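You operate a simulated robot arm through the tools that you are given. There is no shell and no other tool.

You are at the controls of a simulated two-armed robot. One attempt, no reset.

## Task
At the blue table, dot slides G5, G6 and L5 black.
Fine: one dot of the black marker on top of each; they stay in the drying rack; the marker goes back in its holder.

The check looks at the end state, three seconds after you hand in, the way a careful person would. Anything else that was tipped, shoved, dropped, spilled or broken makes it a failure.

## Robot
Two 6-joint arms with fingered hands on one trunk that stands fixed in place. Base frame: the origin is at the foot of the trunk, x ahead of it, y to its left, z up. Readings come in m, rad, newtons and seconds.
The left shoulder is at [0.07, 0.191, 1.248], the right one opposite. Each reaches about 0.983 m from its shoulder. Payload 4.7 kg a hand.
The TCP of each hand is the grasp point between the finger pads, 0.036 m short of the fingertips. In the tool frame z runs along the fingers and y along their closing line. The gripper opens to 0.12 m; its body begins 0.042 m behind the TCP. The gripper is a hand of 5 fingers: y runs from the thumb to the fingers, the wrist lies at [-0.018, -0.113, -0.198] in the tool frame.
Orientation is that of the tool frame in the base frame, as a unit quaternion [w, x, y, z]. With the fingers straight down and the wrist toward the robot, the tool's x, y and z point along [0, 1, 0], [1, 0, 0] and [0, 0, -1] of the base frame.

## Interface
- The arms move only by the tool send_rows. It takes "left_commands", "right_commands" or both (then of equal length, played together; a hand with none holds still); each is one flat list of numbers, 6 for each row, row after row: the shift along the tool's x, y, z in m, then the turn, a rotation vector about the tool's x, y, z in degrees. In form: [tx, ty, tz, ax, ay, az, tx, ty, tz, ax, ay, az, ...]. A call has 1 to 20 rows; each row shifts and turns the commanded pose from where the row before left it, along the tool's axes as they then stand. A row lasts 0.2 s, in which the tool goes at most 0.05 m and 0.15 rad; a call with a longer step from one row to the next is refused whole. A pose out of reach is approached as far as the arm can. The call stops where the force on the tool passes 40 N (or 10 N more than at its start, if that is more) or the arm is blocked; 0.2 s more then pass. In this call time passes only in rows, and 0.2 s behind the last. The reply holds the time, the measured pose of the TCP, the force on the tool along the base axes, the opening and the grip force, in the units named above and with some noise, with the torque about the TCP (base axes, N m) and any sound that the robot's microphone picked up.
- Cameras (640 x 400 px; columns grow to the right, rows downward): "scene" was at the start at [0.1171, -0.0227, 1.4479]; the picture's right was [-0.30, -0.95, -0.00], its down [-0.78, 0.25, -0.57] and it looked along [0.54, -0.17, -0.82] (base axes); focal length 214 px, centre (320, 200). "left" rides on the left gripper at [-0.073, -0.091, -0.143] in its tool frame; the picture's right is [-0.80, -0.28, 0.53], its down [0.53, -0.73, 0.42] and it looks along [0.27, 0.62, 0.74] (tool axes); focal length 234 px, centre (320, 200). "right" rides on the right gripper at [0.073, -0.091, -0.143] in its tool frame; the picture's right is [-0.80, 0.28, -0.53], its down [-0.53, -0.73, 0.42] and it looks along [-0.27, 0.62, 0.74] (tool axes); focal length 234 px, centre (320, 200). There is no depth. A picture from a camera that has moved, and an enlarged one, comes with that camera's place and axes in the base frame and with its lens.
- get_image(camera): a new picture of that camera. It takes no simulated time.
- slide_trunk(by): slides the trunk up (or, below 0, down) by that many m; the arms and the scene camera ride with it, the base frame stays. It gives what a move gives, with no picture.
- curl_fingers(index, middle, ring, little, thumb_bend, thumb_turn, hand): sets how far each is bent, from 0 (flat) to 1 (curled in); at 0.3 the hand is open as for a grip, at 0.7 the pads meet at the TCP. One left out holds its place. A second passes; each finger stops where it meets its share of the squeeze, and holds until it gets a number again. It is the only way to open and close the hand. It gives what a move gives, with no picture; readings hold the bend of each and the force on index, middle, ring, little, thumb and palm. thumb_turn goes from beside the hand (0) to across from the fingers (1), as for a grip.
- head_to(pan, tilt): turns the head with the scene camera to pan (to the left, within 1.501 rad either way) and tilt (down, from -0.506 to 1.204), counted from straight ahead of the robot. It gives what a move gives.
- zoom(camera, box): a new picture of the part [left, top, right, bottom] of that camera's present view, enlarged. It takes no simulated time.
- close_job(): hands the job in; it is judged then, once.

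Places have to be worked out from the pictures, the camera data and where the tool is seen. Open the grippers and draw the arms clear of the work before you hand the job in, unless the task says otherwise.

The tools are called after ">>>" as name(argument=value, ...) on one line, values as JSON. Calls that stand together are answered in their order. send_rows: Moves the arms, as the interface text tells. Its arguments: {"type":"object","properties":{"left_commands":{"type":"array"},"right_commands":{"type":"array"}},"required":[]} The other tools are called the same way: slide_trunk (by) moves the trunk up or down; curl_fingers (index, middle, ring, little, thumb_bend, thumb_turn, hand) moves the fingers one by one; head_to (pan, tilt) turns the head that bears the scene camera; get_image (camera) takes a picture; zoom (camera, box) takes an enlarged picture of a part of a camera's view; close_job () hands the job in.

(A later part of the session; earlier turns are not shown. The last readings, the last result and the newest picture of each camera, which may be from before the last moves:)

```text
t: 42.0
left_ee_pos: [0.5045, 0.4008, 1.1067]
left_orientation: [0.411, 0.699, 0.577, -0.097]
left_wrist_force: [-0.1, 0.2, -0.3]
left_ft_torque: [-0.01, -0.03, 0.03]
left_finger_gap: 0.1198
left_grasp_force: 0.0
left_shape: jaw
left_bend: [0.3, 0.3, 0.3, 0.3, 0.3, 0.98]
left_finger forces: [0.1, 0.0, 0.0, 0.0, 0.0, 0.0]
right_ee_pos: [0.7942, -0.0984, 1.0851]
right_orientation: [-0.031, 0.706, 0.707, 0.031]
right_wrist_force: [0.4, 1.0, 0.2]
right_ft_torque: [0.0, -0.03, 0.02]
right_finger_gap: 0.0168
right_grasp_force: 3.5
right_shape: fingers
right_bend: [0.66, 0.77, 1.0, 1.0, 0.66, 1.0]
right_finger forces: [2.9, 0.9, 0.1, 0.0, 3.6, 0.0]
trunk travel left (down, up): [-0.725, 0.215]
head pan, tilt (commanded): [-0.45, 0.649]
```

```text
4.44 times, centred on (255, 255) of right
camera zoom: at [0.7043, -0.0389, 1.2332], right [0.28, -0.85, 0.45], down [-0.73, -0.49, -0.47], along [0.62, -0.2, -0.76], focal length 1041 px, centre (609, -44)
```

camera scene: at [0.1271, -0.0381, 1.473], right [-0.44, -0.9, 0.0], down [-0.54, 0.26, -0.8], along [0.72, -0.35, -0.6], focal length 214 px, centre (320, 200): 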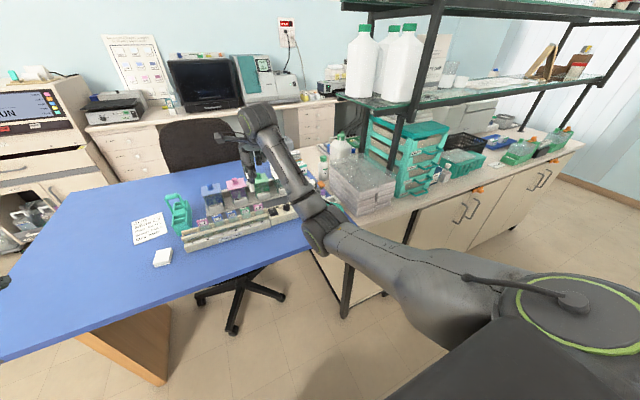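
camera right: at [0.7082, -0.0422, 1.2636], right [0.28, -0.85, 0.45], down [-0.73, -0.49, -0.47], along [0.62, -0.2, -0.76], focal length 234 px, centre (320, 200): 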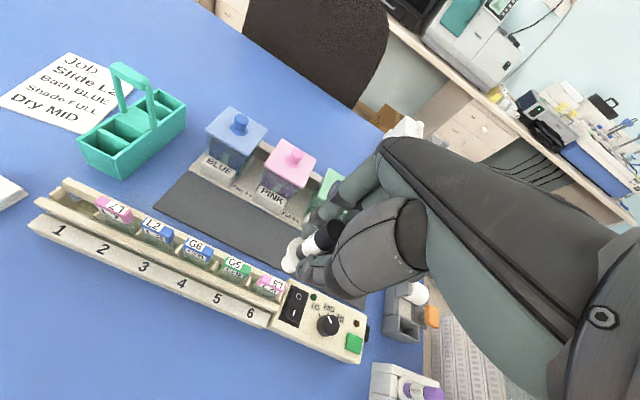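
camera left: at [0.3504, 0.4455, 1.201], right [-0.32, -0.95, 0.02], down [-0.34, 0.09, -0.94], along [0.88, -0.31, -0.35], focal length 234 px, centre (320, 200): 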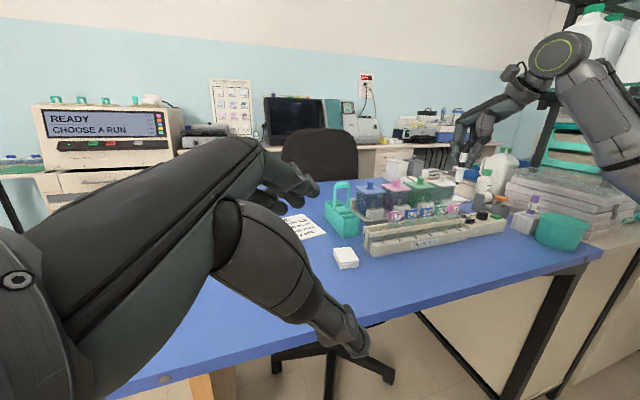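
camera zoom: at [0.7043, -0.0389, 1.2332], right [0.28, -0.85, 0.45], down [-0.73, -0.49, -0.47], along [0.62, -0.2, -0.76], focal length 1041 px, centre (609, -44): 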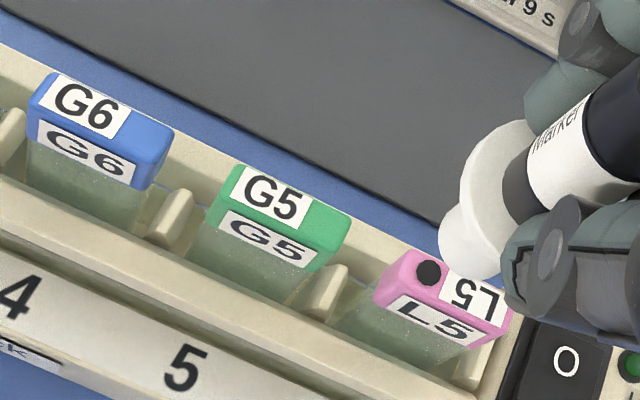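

One clean black dot sits on L5's bare part. Next G5: its bare part is about 30 mm to the left and 1.5 mm nearer, so I shift there and lower 12 mm.

>>> send_rows(right_commands=[0.0149, -0.00075, 0.0013, 0, 0, 0, 0.0149, -0.00075, 0.0013, 0, 0, 0, -0.00105, 0, 0.01195, 0, 0, 0])

>>> zoom(camera="left", box=[440, 192, 460, 208])

>>> zoom(camera="scene", box=[240, 192, 260, 212])

>>> zoom(camera="right", box=[220, 220, 310, 300])

```text
t: 42.8
left_ee_pos: [0.5033, 0.4003, 1.1066]
left_orientation: [0.411, 0.699, 0.578, -0.096]
left_wrist_force: [-0.1, -0.7, 0.1]
left_ft_torque: [0.01, -0.01, 0.0]
left_finger_gap: 0.1198
left_grasp_force: 0.1
left_shape: jaw
left_bend: [0.3, 0.3, 0.3, 0.3, 0.3, 0.98]
left_finger forces: [0.1, 0.1, 0.0, 0.0, 0.0, 0.0]
right_ee_pos: [0.7934, -0.0683, 1.0702]
right_orientation: [-0.031, 0.707, 0.706, 0.031]
right_wrist_force: [-0.6, -0.2, 0.0]
right_ft_torque: [0.02, 0.03, -0.03]
right_finger_gap: 0.0171
right_grasp_force: 3.6
right_shape: fingers
right_bend: [0.66, 0.77, 1.0, 1.0, 0.66, 1.0]
right_finger forces: [3.0, 1.0, 0.1, 0.0, 3.6, 0.0]
trunk travel left (down, up): [-0.725, 0.215]
head pan, tilt (commanded): [-0.45, 0.649]
```

```text
16.00 times, centred on (450, 200) of left
camera zoom: at [0.3507, 0.4448, 1.2013], right [-0.32, -0.95, 0.02], down [-0.34, 0.09, -0.94], along [0.88, -0.31, -0.35], focal length 3747 px, centre (-1760, 200)
```

zoom: 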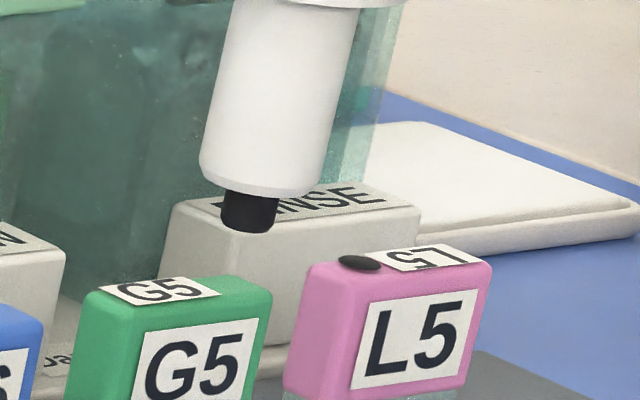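

```text
16.00 times, centred on (250, 202) of scene
camera zoom: at [0.1274, -0.0391, 1.473], right [-0.44, -0.9, 0.0], down [-0.54, 0.26, -0.8], along [0.72, -0.35, -0.61], focal length 3432 px, centre (1440, 168)
```

zoom: 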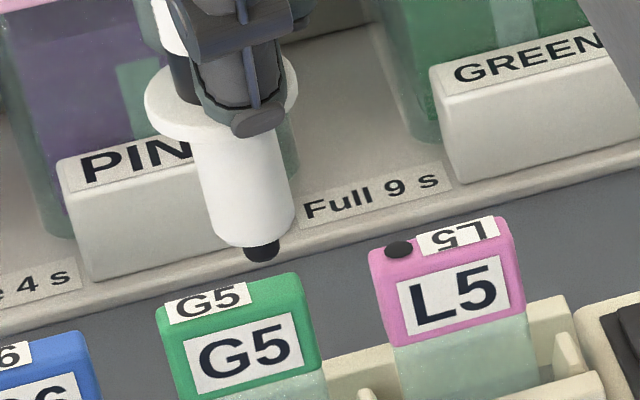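

```text
5.00 times, centred on (265, 260) of right
camera zoom: at [0.7036, -0.0098, 1.2199], right [0.28, -0.85, 0.45], down [-0.73, -0.49, -0.47], along [0.62, -0.2, -0.76], focal length 1171 px, centre (595, -100)
```

zoom: 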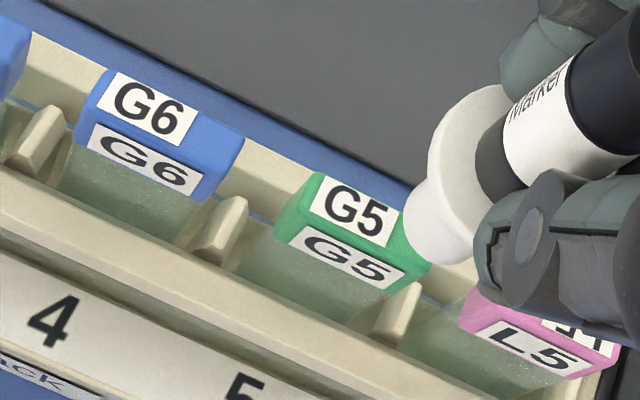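

The nib is within about 1 mm of G5's bare centre and 10–12 mm above it. I trim 1 mm to the right and lower 8 mm.

>>> send_rows(right_commands=[-0.0012, 0.0006, -0.0001, 0, 0, 0, -0.00035, 0, 0.00399, 0, 0, 0, -0.00035, 0, 0.00399, 0, 0, 0])

>>> zoom(camera="left", box=[440, 192, 460, 208])

>>> zoom(camera="scene", box=[240, 192, 260, 212])

```text
t: 43.6
left_ee_pos: [0.5047, 0.3998, 1.1072]
left_orientation: [0.41, 0.699, 0.578, -0.096]
left_wrist_force: [-1.2, 0.8, -0.4]
left_ft_torque: [0.03, -0.01, -0.01]
left_finger_gap: 0.1196
left_grasp_force: 0.0
left_shape: jaw
left_bend: [0.3, 0.3, 0.3, 0.3, 0.3, 0.98]
left_finger forces: [0.0, 0.0, 0.1, 0.0, 0.0, 0.0]
right_ee_pos: [0.795, -0.0696, 1.0648]
right_orientation: [-0.031, 0.706, 0.707, 0.031]
right_wrist_force: [-1.0, -0.5, -0.3]
right_ft_torque: [0.01, 0.02, 0.0]
right_finger_gap: 0.0172
right_grasp_force: 3.6
right_shape: fingers
right_bend: [0.66, 0.77, 1.0, 1.0, 0.66, 1.0]
right_finger forces: [3.0, 0.8, 0.1, 0.0, 3.6, 0.0]
trunk travel left (down, up): [-0.725, 0.215]
head pan, tilt (commanded): [-0.45, 0.649]
```

```text
16.00 times, centred on (450, 200) of left
camera zoom: at [0.3503, 0.4456, 1.2011], right [-0.32, -0.95, 0.02], down [-0.34, 0.09, -0.94], along [0.88, -0.31, -0.35], focal length 3747 px, centre (-1760, 200)
```

zoom: 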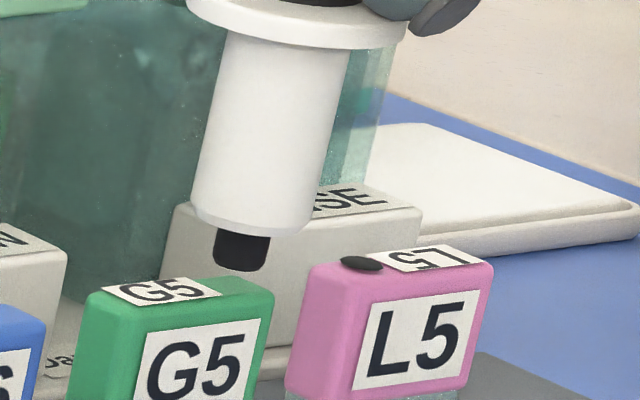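

```text
16.00 times, centred on (250, 202) of scene
camera zoom: at [0.127, -0.0381, 1.473], right [-0.44, -0.9, 0.0], down [-0.54, 0.26, -0.8], along [0.72, -0.35, -0.6], focal length 3432 px, centre (1440, 168)
```

zoom: 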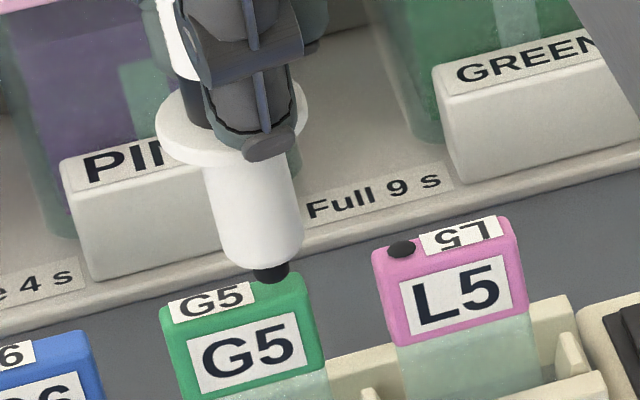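

Well aligned, about 3.5 mm above. I lower 2.5 mm, then in sub-millimetre steps.

>>> send_rows(right_commands=[-0.0002, 0, 0.0025, 0, 0, 0])

>>> zoom(camera="left", box=[440, 192, 460, 208])

>>> zoom(camera="scene", box=[240, 192, 260, 212])

```text
t: 44.0
left_ee_pos: [0.5032, 0.4, 1.1059]
left_orientation: [0.41, 0.699, 0.578, -0.097]
left_wrist_force: [0.7, 0.0, -0.1]
left_ft_torque: [0.01, -0.03, 0.02]
left_finger_gap: 0.1197
left_grasp_force: 0.0
left_shape: jaw
left_bend: [0.3, 0.3, 0.3, 0.3, 0.3, 0.98]
left_finger forces: [0.1, 0.1, 0.0, 0.1, 0.1, 0.0]
right_ee_pos: [0.7957, -0.0691, 1.0612]
right_orientation: [-0.031, 0.707, 0.706, 0.03]
right_wrist_force: [-0.4, 0.1, 0.4]
right_ft_torque: [0.0, -0.01, 0.01]
right_finger_gap: 0.0172
right_grasp_force: 3.9
right_shape: fingers
right_bend: [0.66, 0.77, 1.0, 1.0, 0.66, 1.0]
right_finger forces: [3.0, 0.9, 0.0, 0.0, 3.7, 0.0]
trunk travel left (down, up): [-0.725, 0.215]
head pan, tilt (commanded): [-0.45, 0.649]
```

```text
16.00 times, centred on (450, 200) of left
camera zoom: at [0.3504, 0.4454, 1.2011], right [-0.32, -0.95, 0.02], down [-0.34, 0.09, -0.94], along [0.88, -0.31, -0.35], focal length 3747 px, centre (-1760, 200)
```

zoom: 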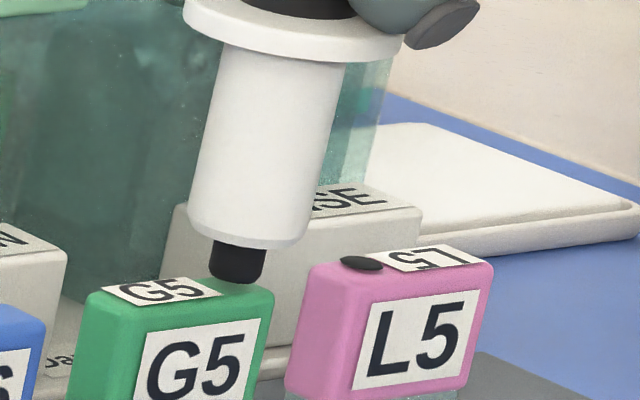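

```text
16.00 times, centred on (250, 202) of scene
camera zoom: at [0.1271, -0.0383, 1.473], right [-0.44, -0.9, 0.0], down [-0.54, 0.26, -0.8], along [0.72, -0.35, -0.6], focal length 3432 px, centre (1440, 168)
```

zoom: 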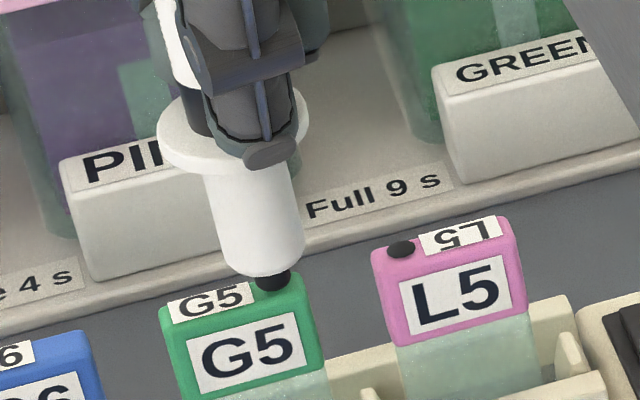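

About 1 mm or so remains. I lower 1.0 mm and read the force.

>>> send_rows(right_commands=[-9e-05, 0, 0.001, 0, 0, 0])

>>> zoom(camera="left", box=[440, 192, 460, 208])

>>> zoom(camera="scene", box=[240, 192, 260, 212])

```text
t: 44.4
left_ee_pos: [0.5035, 0.3995, 1.1065]
left_orientation: [0.411, 0.699, 0.577, -0.097]
left_wrist_force: [-0.2, 0.7, -0.1]
left_ft_torque: [-0.05, -0.01, -0.04]
left_finger_gap: 0.12
left_grasp_force: 0.1
left_shape: jaw
left_bend: [0.3, 0.3, 0.3, 0.3, 0.3, 0.98]
left_finger forces: [0.1, 0.0, 0.1, 0.0, 0.0, 0.0]
right_ee_pos: [0.7943, -0.0692, 1.0595]
right_orientation: [-0.03, 0.706, 0.707, 0.031]
right_wrist_force: [0.2, 0.0, 0.0]
right_ft_torque: [-0.02, 0.03, -0.04]
right_finger_gap: 0.0172
right_grasp_force: 4.1
right_shape: fingers
right_bend: [0.66, 0.77, 1.0, 1.0, 0.66, 1.0]
right_finger forces: [3.1, 1.0, 0.0, 0.0, 3.6, 0.0]
trunk travel left (down, up): [-0.725, 0.215]
head pan, tilt (commanded): [-0.45, 0.649]
```

```text
16.00 times, centred on (450, 200) of left
camera zoom: at [0.3504, 0.4454, 1.2011], right [-0.32, -0.95, 0.02], down [-0.34, 0.09, -0.94], along [0.88, -0.31, -0.35], focal length 3747 px, centre (-1760, 200)
```

zoom: 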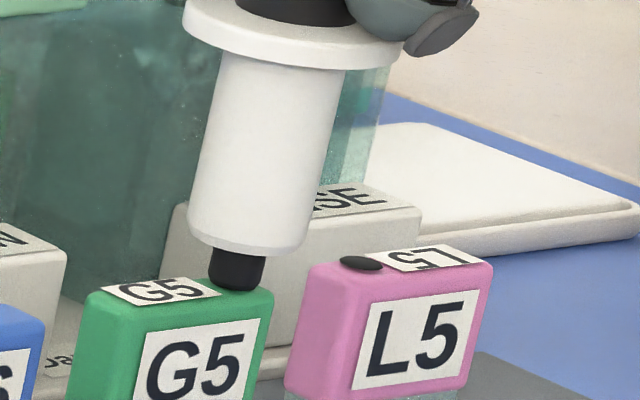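

```text
16.00 times, centred on (250, 202) of scene
camera zoom: at [0.1271, -0.0384, 1.473], right [-0.44, -0.9, 0.0], down [-0.54, 0.26, -0.8], along [0.72, -0.35, -0.6], focal length 3432 px, centre (1440, 168)
```

zoom: 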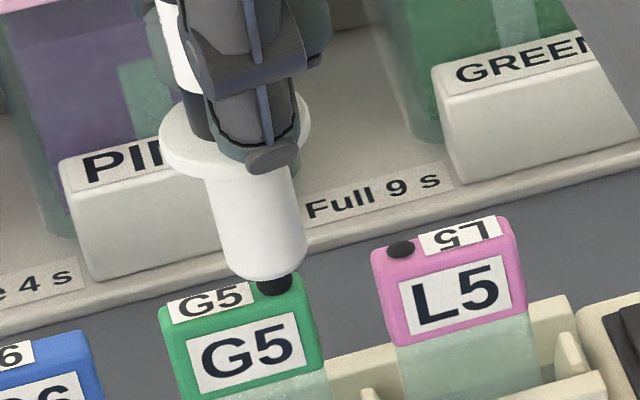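

Almost there; another 0.8 mm.

>>> send_rows(right_commands=[-7e-05, 0, 0.0008, 0, 0, 0])

>>> zoom(camera="left", box=[440, 192, 460, 208])

>>> zoom(camera="scene", box=[240, 192, 260, 212])

```text
t: 44.8
left_ee_pos: [0.5044, 0.3998, 1.1065]
left_orientation: [0.41, 0.699, 0.578, -0.096]
left_wrist_force: [-0.4, -0.3, 0.1]
left_ft_torque: [-0.01, -0.01, 0.0]
left_finger_gap: 0.1198
left_grasp_force: 0.0
left_shape: jaw
left_bend: [0.3, 0.3, 0.3, 0.3, 0.3, 0.98]
left_finger forces: [0.1, 0.0, 0.0, 0.0, 0.1, 0.1]
right_ee_pos: [0.795, -0.0701, 1.0601]
right_orientation: [-0.031, 0.707, 0.706, 0.031]
right_wrist_force: [-1.0, 0.1, 0.5]
right_ft_torque: [0.0, -0.02, -0.06]
right_finger_gap: 0.017
right_grasp_force: 4.0
right_shape: fingers
right_bend: [0.66, 0.77, 1.0, 1.0, 0.66, 1.0]
right_finger forces: [3.2, 0.8, 0.0, 0.0, 3.7, 0.1]
trunk travel left (down, up): [-0.725, 0.215]
head pan, tilt (commanded): [-0.45, 0.649]
```

```text
16.00 times, centred on (450, 200) of left
camera zoom: at [0.3502, 0.4454, 1.2012], right [-0.32, -0.95, 0.02], down [-0.34, 0.09, -0.94], along [0.88, -0.31, -0.35], focal length 3747 px, centre (-1760, 200)
```

zoom: 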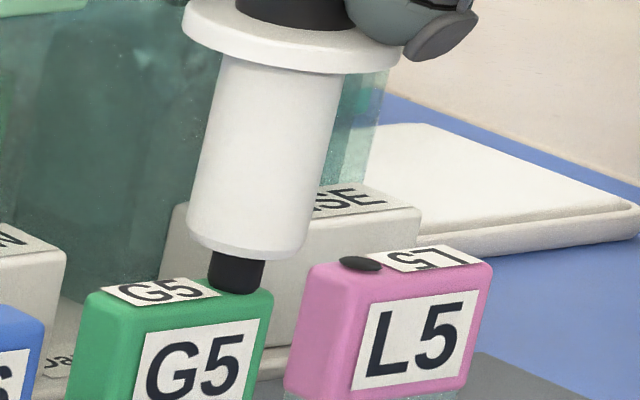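

```text
16.00 times, centred on (250, 202) of scene
camera zoom: at [0.1269, -0.0383, 1.473], right [-0.44, -0.9, 0.0], down [-0.54, 0.26, -0.8], along [0.72, -0.35, -0.6], focal length 3432 px, centre (1440, 168)
```

zoom: 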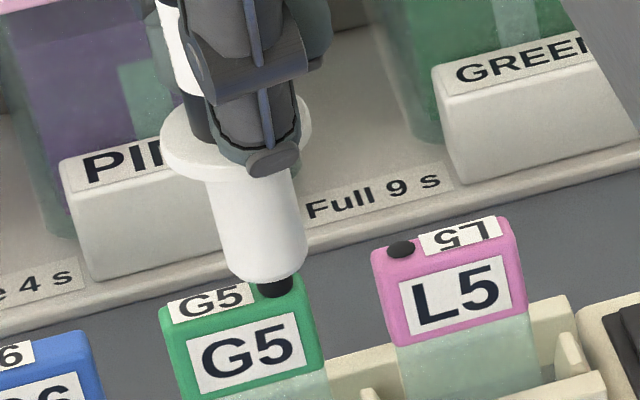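

Finger loads rise slightly, so contact is just starting. One more 0.5 mm press, then straight up.

>>> send_rows(right_commands=[-4e-05, 0, 0.0006, 0, 0, 0])

>>> send_rows(right_commands=[0.00044, 0, -0.00498, 0, 0, 0, 0.00087, 0, -0.00996, 0, 0, 0, 0.00087, 0, -0.00996, 0, 0, 0])

>>> zoom(camera="left", box=[438, 190, 460, 208])

>>> zoom(camera="scene", box=[236, 192, 256, 212])

>>> zoom(camera="right", box=[200, 210, 310, 300])

```text
t: 45.2
left_ee_pos: [0.5039, 0.3995, 1.1071]
left_orientation: [0.411, 0.698, 0.578, -0.095]
left_wrist_force: [0.5, -0.4, -0.5]
left_ft_torque: [0.01, 0.01, -0.02]
left_finger_gap: 0.1199
left_grasp_force: 0.0
left_shape: jaw
left_bend: [0.3, 0.3, 0.3, 0.3, 0.3, 0.98]
left_finger forces: [0.1, 0.0, 0.0, 0.1, 0.0, 0.0]
right_ee_pos: [0.7951, -0.0705, 1.059]
right_orientation: [-0.03, 0.707, 0.706, 0.03]
right_wrist_force: [0.6, 0.3, 2.1]
right_ft_torque: [0.01, 0.01, -0.03]
right_finger_gap: 0.0167
right_grasp_force: 4.1
right_shape: fingers
right_bend: [0.66, 0.77, 1.0, 1.0, 0.66, 1.0]
right_finger forces: [3.6, 1.0, 0.1, 0.0, 4.0, 0.0]
trunk travel left (down, up): [-0.725, 0.215]
head pan, tilt (commanded): [-0.45, 0.649]
```

```text
t: 46.0
left_ee_pos: [0.5043, 0.3984, 1.106]
left_orientation: [0.411, 0.699, 0.578, -0.096]
left_wrist_force: [0.2, 0.3, 0.3]
left_ft_torque: [-0.02, -0.01, -0.02]
left_finger_gap: 0.1201
left_grasp_force: 0.0
left_shape: jaw
left_bend: [0.3, 0.3, 0.3, 0.3, 0.3, 0.98]
left_finger forces: [0.0, 0.0, 0.0, 0.1, 0.1, 0.0]
right_ee_pos: [0.7935, -0.0694, 1.0832]
right_orientation: [-0.031, 0.706, 0.707, 0.031]
right_wrist_force: [-0.7, 1.0, -0.3]
right_ft_torque: [0.01, 0.01, 0.01]
right_finger_gap: 0.0172
right_grasp_force: 3.7
right_shape: fingers
right_bend: [0.66, 0.77, 1.0, 1.0, 0.66, 1.0]
right_finger forces: [3.1, 0.9, 0.0, 0.0, 3.8, 0.1]
trunk travel left (down, up): [-0.725, 0.215]
head pan, tilt (commanded): [-0.45, 0.649]
```

```text
16.00 times, centred on (449, 199) of left
camera zoom: at [0.3503, 0.4454, 1.2011], right [-0.32, -0.95, 0.02], down [-0.34, 0.09, -0.94], along [0.88, -0.31, -0.35], focal length 3747 px, centre (-1744, 216)
```

zoom: 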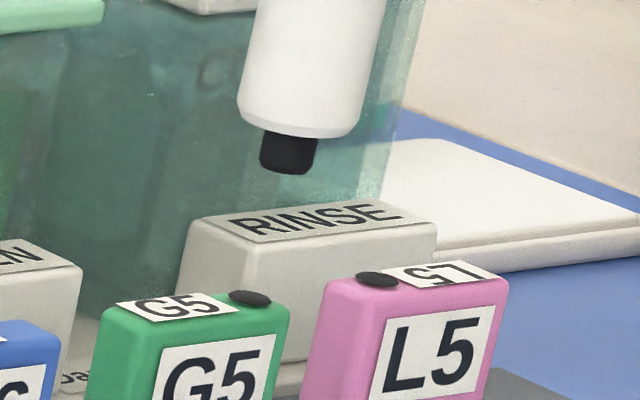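

```text
16.00 times, centred on (246, 202) of scene
camera zoom: at [0.127, -0.0383, 1.473], right [-0.44, -0.9, 0.0], down [-0.54, 0.26, -0.8], along [0.72, -0.35, -0.6], focal length 3432 px, centre (1504, 168)
```

zoom: 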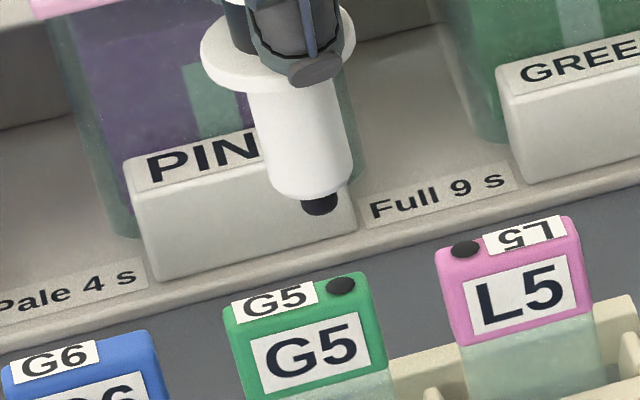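

```text
4.44 times, centred on (255, 255) of right
camera zoom: at [0.7033, -0.0102, 1.233], right [0.28, -0.85, 0.45], down [-0.73, -0.49, -0.47], along [0.62, -0.2, -0.76], focal length 1041 px, centre (609, -44)
```

zoom: 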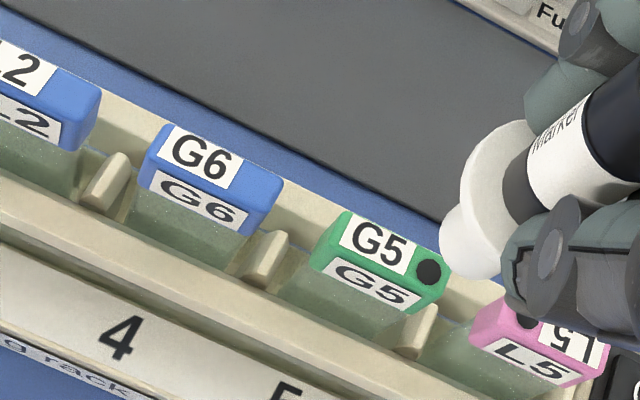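

G5 has one clean dot too. G6 has the same layout 48 mm further left; I shift there and lower 12 mm.

>>> send_rows(right_commands=[0.01594, 0, 0.0014, 0, 0, 0, 0.01594, 0, 0.0014, 0, 0, 0, 0.01594, 0, 0.0014, 0, 0, 0, -0.00105, 0, 0.01195, 0, 0, 0])

>>> zoom(camera="left", box=[424, 194, 446, 212])

>>> zoom(camera="scene", box=[222, 194, 246, 216])

>>> zoom(camera="right", box=[200, 210, 310, 300])

```text
t: 47.0
left_ee_pos: [0.5043, 0.3995, 1.1067]
left_orientation: [0.411, 0.699, 0.577, -0.096]
left_wrist_force: [-0.5, -0.2, 0.0]
left_ft_torque: [0.01, 0.02, 0.01]
left_finger_gap: 0.1198
left_grasp_force: 0.1
left_shape: jaw
left_bend: [0.3, 0.3, 0.3, 0.3, 0.3, 0.98]
left_finger forces: [0.0, 0.0, 0.0, 0.0, 0.0, 0.0]
right_ee_pos: [0.7946, -0.0213, 1.073]
right_orientation: [-0.031, 0.707, 0.706, 0.031]
right_wrist_force: [-0.3, -1.0, -0.6]
right_ft_torque: [0.02, 0.02, 0.0]
right_finger_gap: 0.0172
right_grasp_force: 3.8
right_shape: fingers
right_bend: [0.66, 0.77, 1.0, 1.0, 0.66, 1.0]
right_finger forces: [3.1, 0.9, 0.0, 0.0, 3.7, 0.0]
trunk travel left (down, up): [-0.725, 0.215]
head pan, tilt (commanded): [-0.45, 0.649]
```

```text
16.00 times, centred on (435, 203) of left
camera zoom: at [0.3506, 0.4452, 1.2011], right [-0.32, -0.95, 0.02], down [-0.34, 0.09, -0.94], along [0.88, -0.31, -0.35], focal length 3747 px, centre (-1520, 152)
```

zoom: 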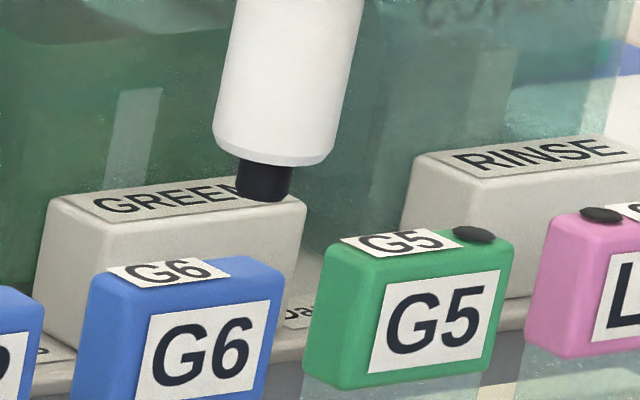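

```text
16.00 times, centred on (234, 205) of scene
camera zoom: at [0.1273, -0.0386, 1.473], right [-0.44, -0.9, 0.0], down [-0.54, 0.26, -0.8], along [0.72, -0.35, -0.6], focal length 3432 px, centre (1696, 120)
```

zoom: 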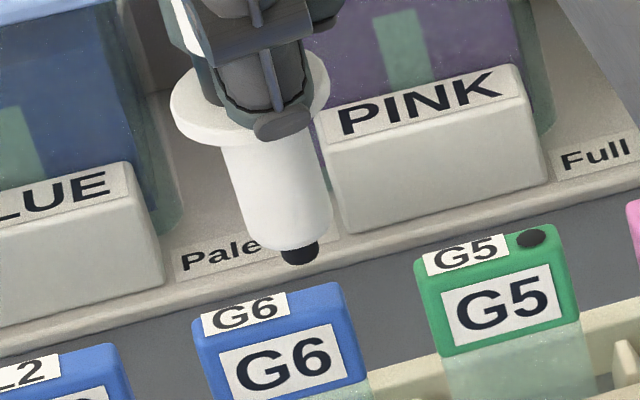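

```text
4.44 times, centred on (255, 255) of right
camera zoom: at [0.7037, 0.0377, 1.2216], right [0.28, -0.85, 0.45], down [-0.73, -0.49, -0.47], along [0.62, -0.2, -0.76], focal length 1041 px, centre (609, -44)
```

zoom: 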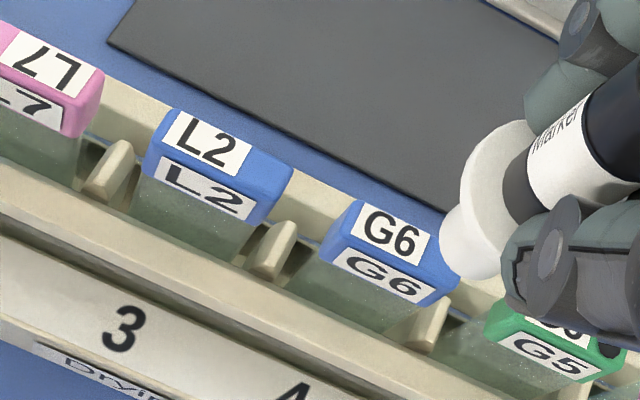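

Alignment over G6's bare part is within about 1 mm, 12–13 mm above. I lower 9 mm and check.

>>> send_rows(right_commands=[-0.0004, 0, 0.00448, 0, 0, 0, -0.0004, 0, 0.00448, 0, 0, 0])

>>> zoom(camera="left", box=[424, 194, 446, 212])

>>> zoom(camera="scene", box=[222, 194, 246, 216])

```text
t: 47.6
left_ee_pos: [0.5041, 0.4009, 1.1069]
left_orientation: [0.411, 0.699, 0.578, -0.097]
left_wrist_force: [0.5, -0.5, 0.3]
left_ft_torque: [0.02, -0.04, 0.0]
left_finger_gap: 0.1198
left_grasp_force: 0.2
left_shape: jaw
left_bend: [0.3, 0.3, 0.3, 0.3, 0.3, 0.98]
left_finger forces: [0.0, 0.0, 0.0, 0.1, 0.0, 0.1]
right_ee_pos: [0.7924, -0.0212, 1.0627]
right_orientation: [-0.031, 0.707, 0.706, 0.03]
right_wrist_force: [0.0, 0.4, 0.5]
right_ft_torque: [-0.02, 0.03, -0.02]
right_finger_gap: 0.0168
right_grasp_force: 3.9
right_shape: fingers
right_bend: [0.66, 0.77, 1.0, 1.0, 0.66, 1.0]
right_finger forces: [3.1, 0.9, 0.0, 0.1, 3.6, 0.1]
trunk travel left (down, up): [-0.725, 0.215]
head pan, tilt (commanded): [-0.45, 0.649]
```

```text
16.00 times, centred on (435, 203) of left
camera zoom: at [0.3504, 0.4453, 1.2011], right [-0.32, -0.95, 0.02], down [-0.34, 0.09, -0.94], along [0.88, -0.31, -0.35], focal length 3747 px, centre (-1520, 152)
```

zoom: 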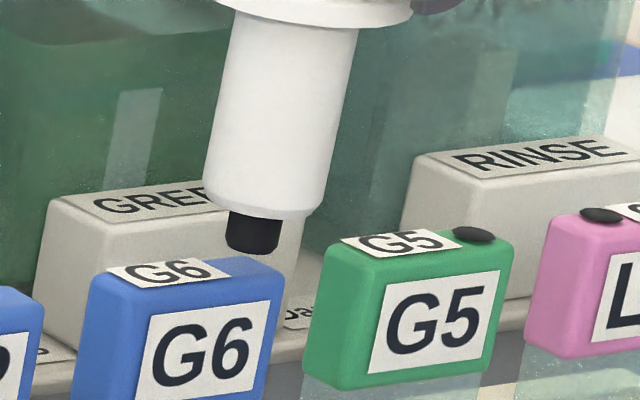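

```text
16.00 times, centred on (234, 205) of scene
camera zoom: at [0.1271, -0.0384, 1.473], right [-0.44, -0.9, 0.0], down [-0.54, 0.26, -0.8], along [0.72, -0.35, -0.6], focal length 3432 px, centre (1696, 120)
```

zoom: 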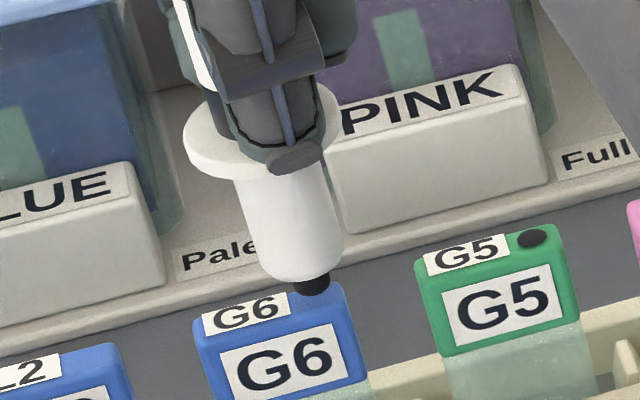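

Good: about 3.5 mm above the bare area. I lower 2.4 mm.

>>> send_rows(right_commands=[-0.0002, 0, 0.0024, 0, 0, 0])

>>> zoom(camera="left", box=[424, 194, 446, 212])

>>> zoom(camera="scene", box=[222, 194, 246, 216])

```text
t: 48.0
left_ee_pos: [0.5036, 0.4009, 1.1069]
left_orientation: [0.411, 0.698, 0.578, -0.097]
left_wrist_force: [-0.3, 0.3, -0.3]
left_ft_torque: [-0.02, -0.01, 0.0]
left_finger_gap: 0.1197
left_grasp_force: 0.1
left_shape: jaw
left_bend: [0.3, 0.3, 0.3, 0.3, 0.3, 0.98]
left_finger forces: [0.0, 0.0, 0.0, 0.0, 0.0, 0.0]
right_ee_pos: [0.7938, -0.0208, 1.0605]
right_orientation: [-0.031, 0.706, 0.706, 0.03]
right_wrist_force: [0.2, 0.0, 0.2]
right_ft_torque: [-0.01, 0.04, 0.04]
right_finger_gap: 0.0174
right_grasp_force: 4.2
right_shape: fingers
right_bend: [0.66, 0.77, 1.0, 1.0, 0.66, 1.0]
right_finger forces: [3.1, 0.9, 0.1, 0.0, 3.8, 0.0]
trunk travel left (down, up): [-0.725, 0.215]
head pan, tilt (commanded): [-0.45, 0.649]
```

```text
16.00 times, centred on (435, 203) of left
camera zoom: at [0.3504, 0.4454, 1.2011], right [-0.32, -0.95, 0.02], down [-0.34, 0.09, -0.94], along [0.88, -0.31, -0.35], focal length 3747 px, centre (-1520, 152)
```

zoom: 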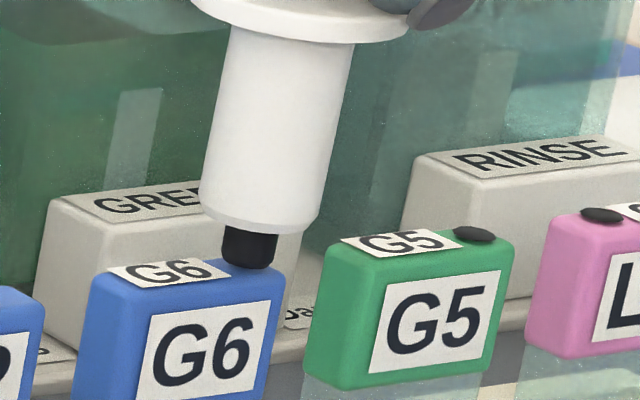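

```text
16.00 times, centred on (234, 205) of scene
camera zoom: at [0.1272, -0.0383, 1.473], right [-0.44, -0.9, 0.0], down [-0.54, 0.26, -0.8], along [0.72, -0.35, -0.6], focal length 3432 px, centre (1696, 120)
```

zoom: 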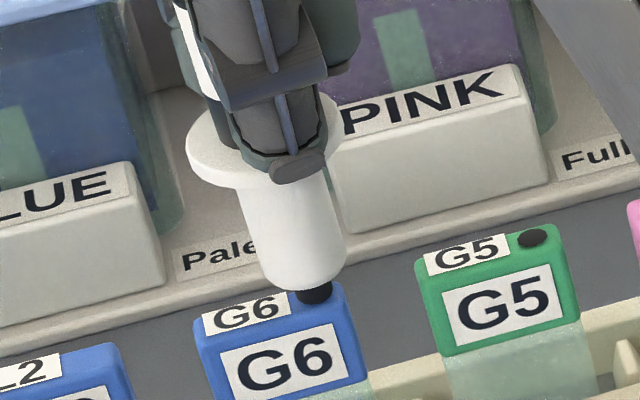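

About 1 mm left. I lower 0.9 mm, then a final 0.6 mm press.

>>> send_rows(right_commands=[-8e-05, 0, 0.0009, 0, 0, 0])

>>> zoom(camera="left", box=[424, 194, 446, 212])

>>> send_rows(right_commands=[-5e-05, 0, 0.0006, 0, 0, 0])

>>> zoom(camera="left", box=[424, 194, 446, 212])

>>> zoom(camera="scene", box=[222, 194, 246, 216])

```text
t: 48.4
left_ee_pos: [0.5036, 0.4002, 1.1054]
left_orientation: [0.411, 0.699, 0.578, -0.097]
left_wrist_force: [0.1, -0.2, 0.1]
left_ft_torque: [0.02, -0.01, 0.01]
left_finger_gap: 0.12
left_grasp_force: 0.0
left_shape: jaw
left_bend: [0.3, 0.3, 0.3, 0.3, 0.3, 0.98]
left_finger forces: [0.0, 0.0, 0.1, 0.1, 0.0, 0.0]
right_ee_pos: [0.7953, -0.0217, 1.0614]
right_orientation: [-0.031, 0.707, 0.706, 0.031]
right_wrist_force: [0.6, 0.0, -0.4]
right_ft_torque: [0.02, -0.03, -0.03]
right_finger_gap: 0.0169
right_grasp_force: 3.7
right_shape: fingers
right_bend: [0.66, 0.77, 1.0, 1.0, 0.66, 1.0]
right_finger forces: [3.2, 0.8, 0.0, 0.1, 3.7, 0.0]
trunk travel left (down, up): [-0.725, 0.215]
head pan, tilt (commanded): [-0.45, 0.649]
```

```text
16.00 times, centred on (435, 203) of left
camera zoom: at [0.3503, 0.4454, 1.2011], right [-0.32, -0.95, 0.02], down [-0.34, 0.09, -0.94], along [0.88, -0.31, -0.35], focal length 3747 px, centre (-1520, 152)
```

zoom: 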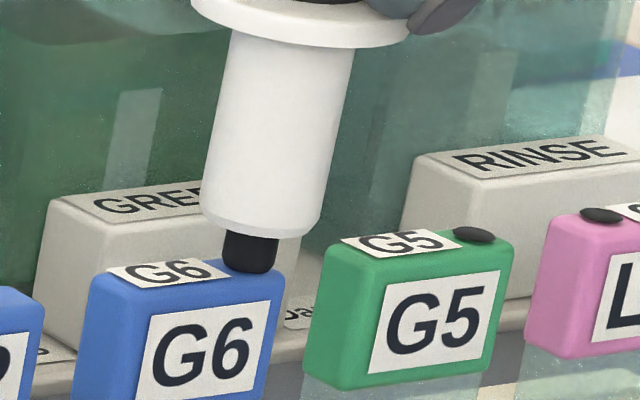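

```text
t: 48.8
left_ee_pos: [0.5032, 0.4008, 1.1071]
left_orientation: [0.41, 0.698, 0.579, -0.097]
left_wrist_force: [-1.0, 0.3, 0.0]
left_ft_torque: [0.01, 0.03, -0.03]
left_finger_gap: 0.1198
left_grasp_force: 0.1
left_shape: jaw
left_bend: [0.3, 0.3, 0.3, 0.3, 0.3, 0.98]
left_finger forces: [0.1, 0.0, 0.0, 0.0, 0.0, 0.0]
right_ee_pos: [0.7938, -0.0216, 1.0598]
right_orientation: [-0.03, 0.707, 0.706, 0.031]
right_wrist_force: [0.0, 0.2, 0.6]
right_ft_torque: [-0.04, 0.0, -0.02]
right_finger_gap: 0.0172
right_grasp_force: 3.9
right_shape: fingers
right_bend: [0.66, 0.77, 1.0, 1.0, 0.66, 1.0]
right_finger forces: [3.1, 0.9, 0.0, 0.0, 3.6, 0.0]
trunk travel left (down, up): [-0.725, 0.215]
head pan, tilt (commanded): [-0.45, 0.649]
```

```text
16.00 times, centred on (435, 203) of left
camera zoom: at [0.3503, 0.4454, 1.2011], right [-0.32, -0.95, 0.02], down [-0.34, 0.09, -0.94], along [0.88, -0.31, -0.35], focal length 3747 px, centre (-1520, 152)
```

zoom: 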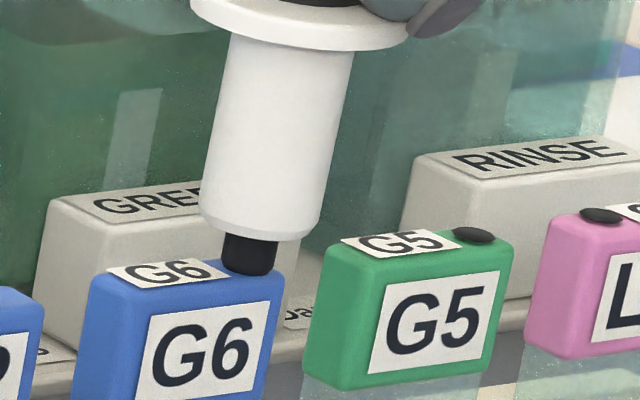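

```text
16.00 times, centred on (234, 205) of scene
camera zoom: at [0.1269, -0.0383, 1.473], right [-0.44, -0.9, 0.0], down [-0.54, 0.26, -0.8], along [0.72, -0.35, -0.6], focal length 3432 px, centre (1696, 120)
```

zoom: 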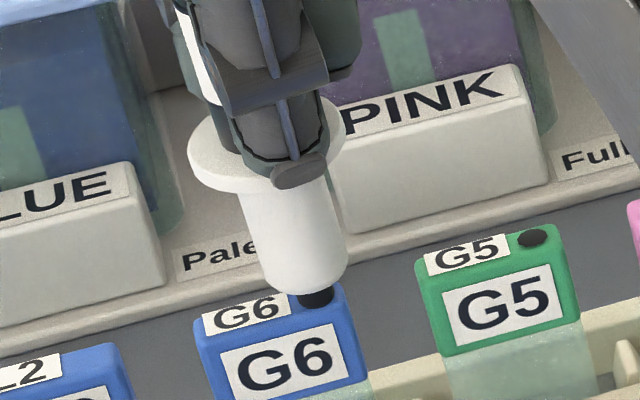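

Contact seems just begun (0.6 N). One more 0.6 mm press, then straight up and inspect.

>>> send_rows(right_commands=[-5e-05, 0, 0.0006, 0, 0, 0])

>>> send_rows(right_commands=[0.00044, 0, -0.00498, 0, 0, 0, 0.00087, 0, -0.00996, 0, 0, 0, 0.00131, 0, -0.01494, 0, 0, 0])

>>> zoom(camera="left", box=[424, 188, 460, 212])

>>> zoom(camera="scene", box=[222, 188, 268, 216])

>>> zoom(camera="right", box=[200, 210, 310, 300])

```text
t: 49.2
left_ee_pos: [0.5034, 0.4004, 1.1054]
left_orientation: [0.411, 0.699, 0.577, -0.096]
left_wrist_force: [0.4, 0.2, 1.0]
left_ft_torque: [0.01, -0.01, -0.02]
left_finger_gap: 0.12
left_grasp_force: 0.0
left_shape: jaw
left_bend: [0.3, 0.3, 0.3, 0.3, 0.3, 0.98]
left_finger forces: [0.0, 0.0, 0.0, 0.0, 0.1, 0.1]
right_ee_pos: [0.7943, -0.0211, 1.059]
right_orientation: [-0.03, 0.707, 0.706, 0.032]
right_wrist_force: [0.0, 0.7, 1.9]
right_ft_torque: [0.0, 0.04, 0.01]
right_finger_gap: 0.0174
right_grasp_force: 3.7
right_shape: fingers
right_bend: [0.66, 0.77, 1.0, 1.0, 0.66, 1.0]
right_finger forces: [3.4, 1.0, 0.0, 0.0, 4.0, 0.0]
trunk travel left (down, up): [-0.725, 0.215]
head pan, tilt (commanded): [-0.45, 0.649]
```

```text
t: 50.0
left_ee_pos: [0.5024, 0.3998, 1.1064]
left_orientation: [0.41, 0.699, 0.578, -0.096]
left_wrist_force: [-0.2, 0.3, 0.0]
left_ft_torque: [0.01, 0.01, -0.03]
left_finger_gap: 0.12
left_grasp_force: 0.0
left_shape: jaw
left_bend: [0.3, 0.3, 0.3, 0.3, 0.3, 0.98]
left_finger forces: [0.1, 0.0, 0.0, 0.1, 0.0, 0.0]
right_ee_pos: [0.794, -0.0219, 1.0883]
right_orientation: [-0.031, 0.706, 0.707, 0.031]
right_wrist_force: [-0.4, 0.3, 0.5]
right_ft_torque: [-0.01, 0.0, 0.0]
right_finger_gap: 0.0167
right_grasp_force: 4.1
right_shape: fingers
right_bend: [0.66, 0.77, 1.0, 1.0, 0.66, 1.0]
right_finger forces: [3.2, 0.9, 0.0, 0.0, 3.8, 0.0]
trunk travel left (down, up): [-0.725, 0.215]
head pan, tilt (commanded): [-0.45, 0.649]
```

```text
16.00 times, centred on (442, 200) of left
camera zoom: at [0.3502, 0.4454, 1.2011], right [-0.32, -0.95, 0.02], down [-0.34, 0.09, -0.94], along [0.88, -0.31, -0.35], focal length 3747 px, centre (-1632, 200)
```

zoom: 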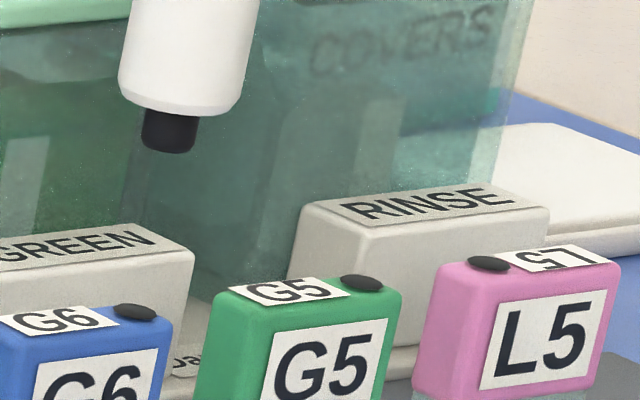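

```text
13.91 times, centred on (245, 202) of scene
camera zoom: at [0.1269, -0.0383, 1.473], right [-0.44, -0.9, 0.0], down [-0.54, 0.26, -0.8], along [0.72, -0.35, -0.6], focal length 2984 px, centre (1364, 172)
```

zoom: 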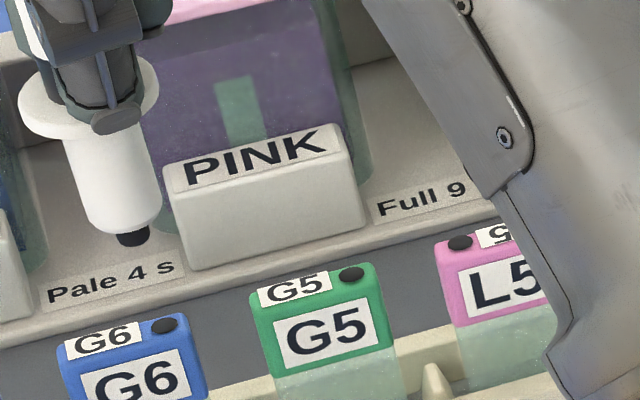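

```text
4.44 times, centred on (255, 255) of right
camera zoom: at [0.7038, 0.0382, 1.2383], right [0.28, -0.85, 0.45], down [-0.73, -0.49, -0.47], along [0.62, -0.2, -0.76], focal length 1041 px, centre (609, -44)
```

zoom: 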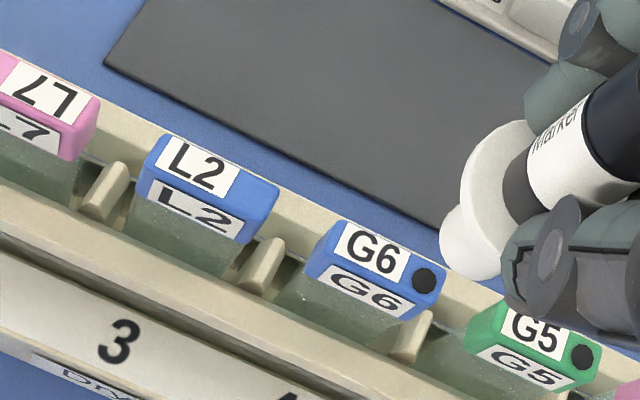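

All three dots are placed, one on each of G6, G5 and L5, and the slides have not moved. Now I raise the marker and carry it back above its holder well.

>>> send_rows(right_commands=[0.00131, 0, -0.01494, 0, 0, 0, 0.00131, 0, -0.01494, 0, 0, 0, -0.01193, -0.00128, -0.00105, 0, 0, 0, -0.02385, -0.00256, -0.00209, 0, 0, 0, -0.02385, -0.00256, -0.00209, 0, 0, 0, -0.02385, -0.00256, -0.00209, 0, 0, 0, -0.02385, -0.00256, -0.00209, 0, 0, 0, -0.02385, -0.00256, -0.00209, 0, 0, 0, -0.02385, -0.00256, -0.00209, 0, 0, 0, -0.02385, -0.00256, -0.00209, 0, 0, 0, -0.02385, -0.00256, -0.00209, 0, 0, 0, -0.02385, -0.00256, -0.00209, 0, 0, 0, -0.02385, -0.00256, -0.00209, 0, 0, 0, -0.02385, -0.00256, -0.00209, 0, 0, 0, -0.02385, -0.00256, -0.00209, 0, 0, 0, -0.02385, -0.00256, -0.00209, 0, 0, 0, -0.02385, -0.00256, -0.00209, 0, 0, 0, -0.01193, -0.00128, -0.00105, 0, 0, 0])

>>> get_image(camera="right")

>>> zoom(camera="scene", box=[320, 150, 380, 210])

>>> zoom(camera="left", box=[500, 120, 600, 220])

```text
t: 53.8
left_ee_pos: [0.5038, 0.3988, 1.106]
left_orientation: [0.41, 0.699, 0.578, -0.097]
left_wrist_force: [-0.1, 1.2, -0.5]
left_ft_torque: [0.04, 0.02, -0.03]
left_finger_gap: 0.1199
left_grasp_force: 0.1
left_shape: jaw
left_bend: [0.3, 0.3, 0.3, 0.3, 0.3, 0.98]
left_finger forces: [0.1, 0.0, 0.0, 0.0, 0.1, 0.1]
right_ee_pos: [0.7561, -0.3817, 1.1193]
right_orientation: [-0.031, 0.706, 0.706, 0.031]
right_wrist_force: [-0.4, 1.1, 0.3]
right_ft_torque: [0.01, -0.02, 0.01]
right_finger_gap: 0.017
right_grasp_force: 3.3
right_shape: fingers
right_bend: [0.66, 0.77, 1.0, 1.0, 0.66, 1.0]
right_finger forces: [3.0, 0.9, 0.0, 0.1, 3.6, 0.0]
trunk travel left (down, up): [-0.725, 0.215]
head pan, tilt (commanded): [-0.45, 0.649]
```

```text
taken
camera right: at [0.6648, -0.3227, 1.2687], right [0.28, -0.85, 0.45], down [-0.73, -0.49, -0.47], along [0.62, -0.2, -0.76], focal length 234 px, centre (320, 200)
```

right: 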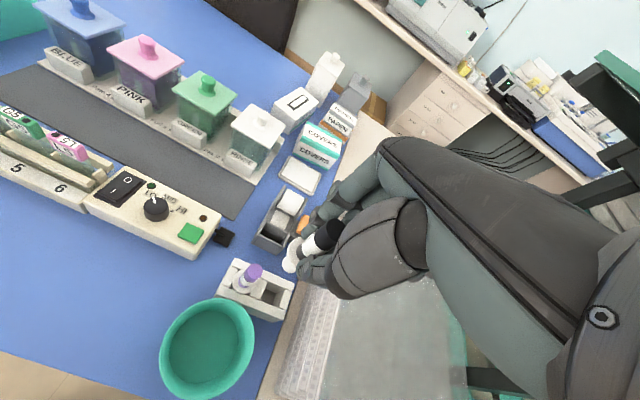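

```text
6.67 times, centred on (350, 180) of scene
camera zoom: at [0.1269, -0.0386, 1.473], right [-0.44, -0.9, 0.0], down [-0.54, 0.26, -0.8], along [0.72, -0.35, -0.6], focal length 1430 px, centre (120, 333)
```

zoom: 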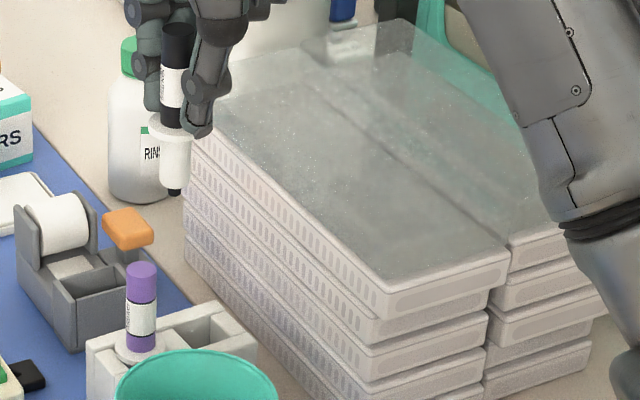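

```text
4.00 times, centred on (550, 170) of left
camera zoom: at [0.3502, 0.4452, 1.2012], right [-0.32, -0.95, 0.02], down [-0.34, 0.09, -0.94], along [0.88, -0.31, -0.35], focal length 937 px, centre (-600, 320)
```

zoom: 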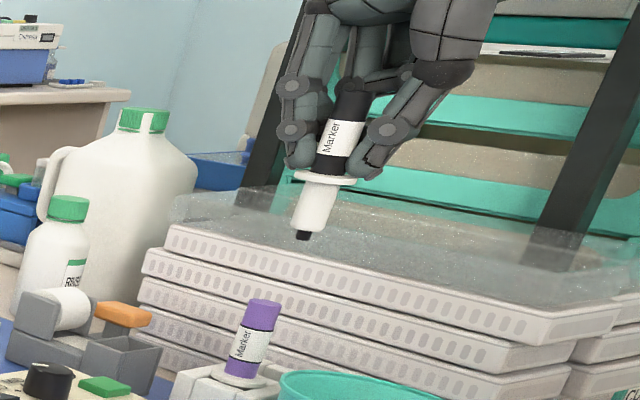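

The empty well is visible beside the purple marker. I zoom on it in the hand and scene cameras to locate its centre.

>>> zoom(camera="right", box=[210, 250, 310, 330])

>>> zoom(camera="scene", box=[330, 185, 365, 212])

>>> zoom(camera="left", box=[535, 190, 585, 225])

```text
5.00 times, centred on (260, 290) of right
camera zoom: at [0.6648, -0.3227, 1.2687], right [0.28, -0.85, 0.45], down [-0.73, -0.49, -0.47], along [0.62, -0.2, -0.76], focal length 1171 px, centre (620, -250)
```

zoom: 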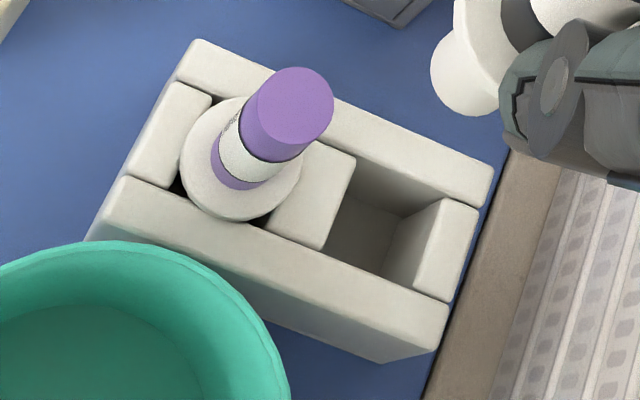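

```text
14.81 times, centred on (348, 198) of scene
camera zoom: at [0.1269, -0.0386, 1.473], right [-0.44, -0.9, 0.0], down [-0.54, 0.26, -0.8], along [0.72, -0.35, -0.6], focal length 3177 px, centre (-87, 222)
```

zoom: 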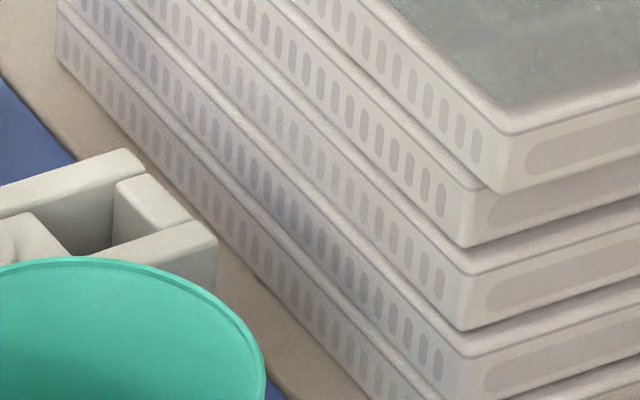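

```text
11.43 times, centred on (560, 208) of left
camera zoom: at [0.3502, 0.4452, 1.2012], right [-0.32, -0.95, 0.02], down [-0.34, 0.09, -0.94], along [0.88, -0.31, -0.35], focal length 2676 px, centre (-2423, 114)
```

zoom: 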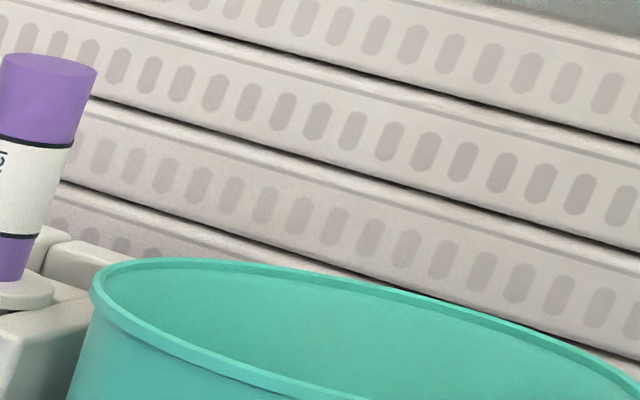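

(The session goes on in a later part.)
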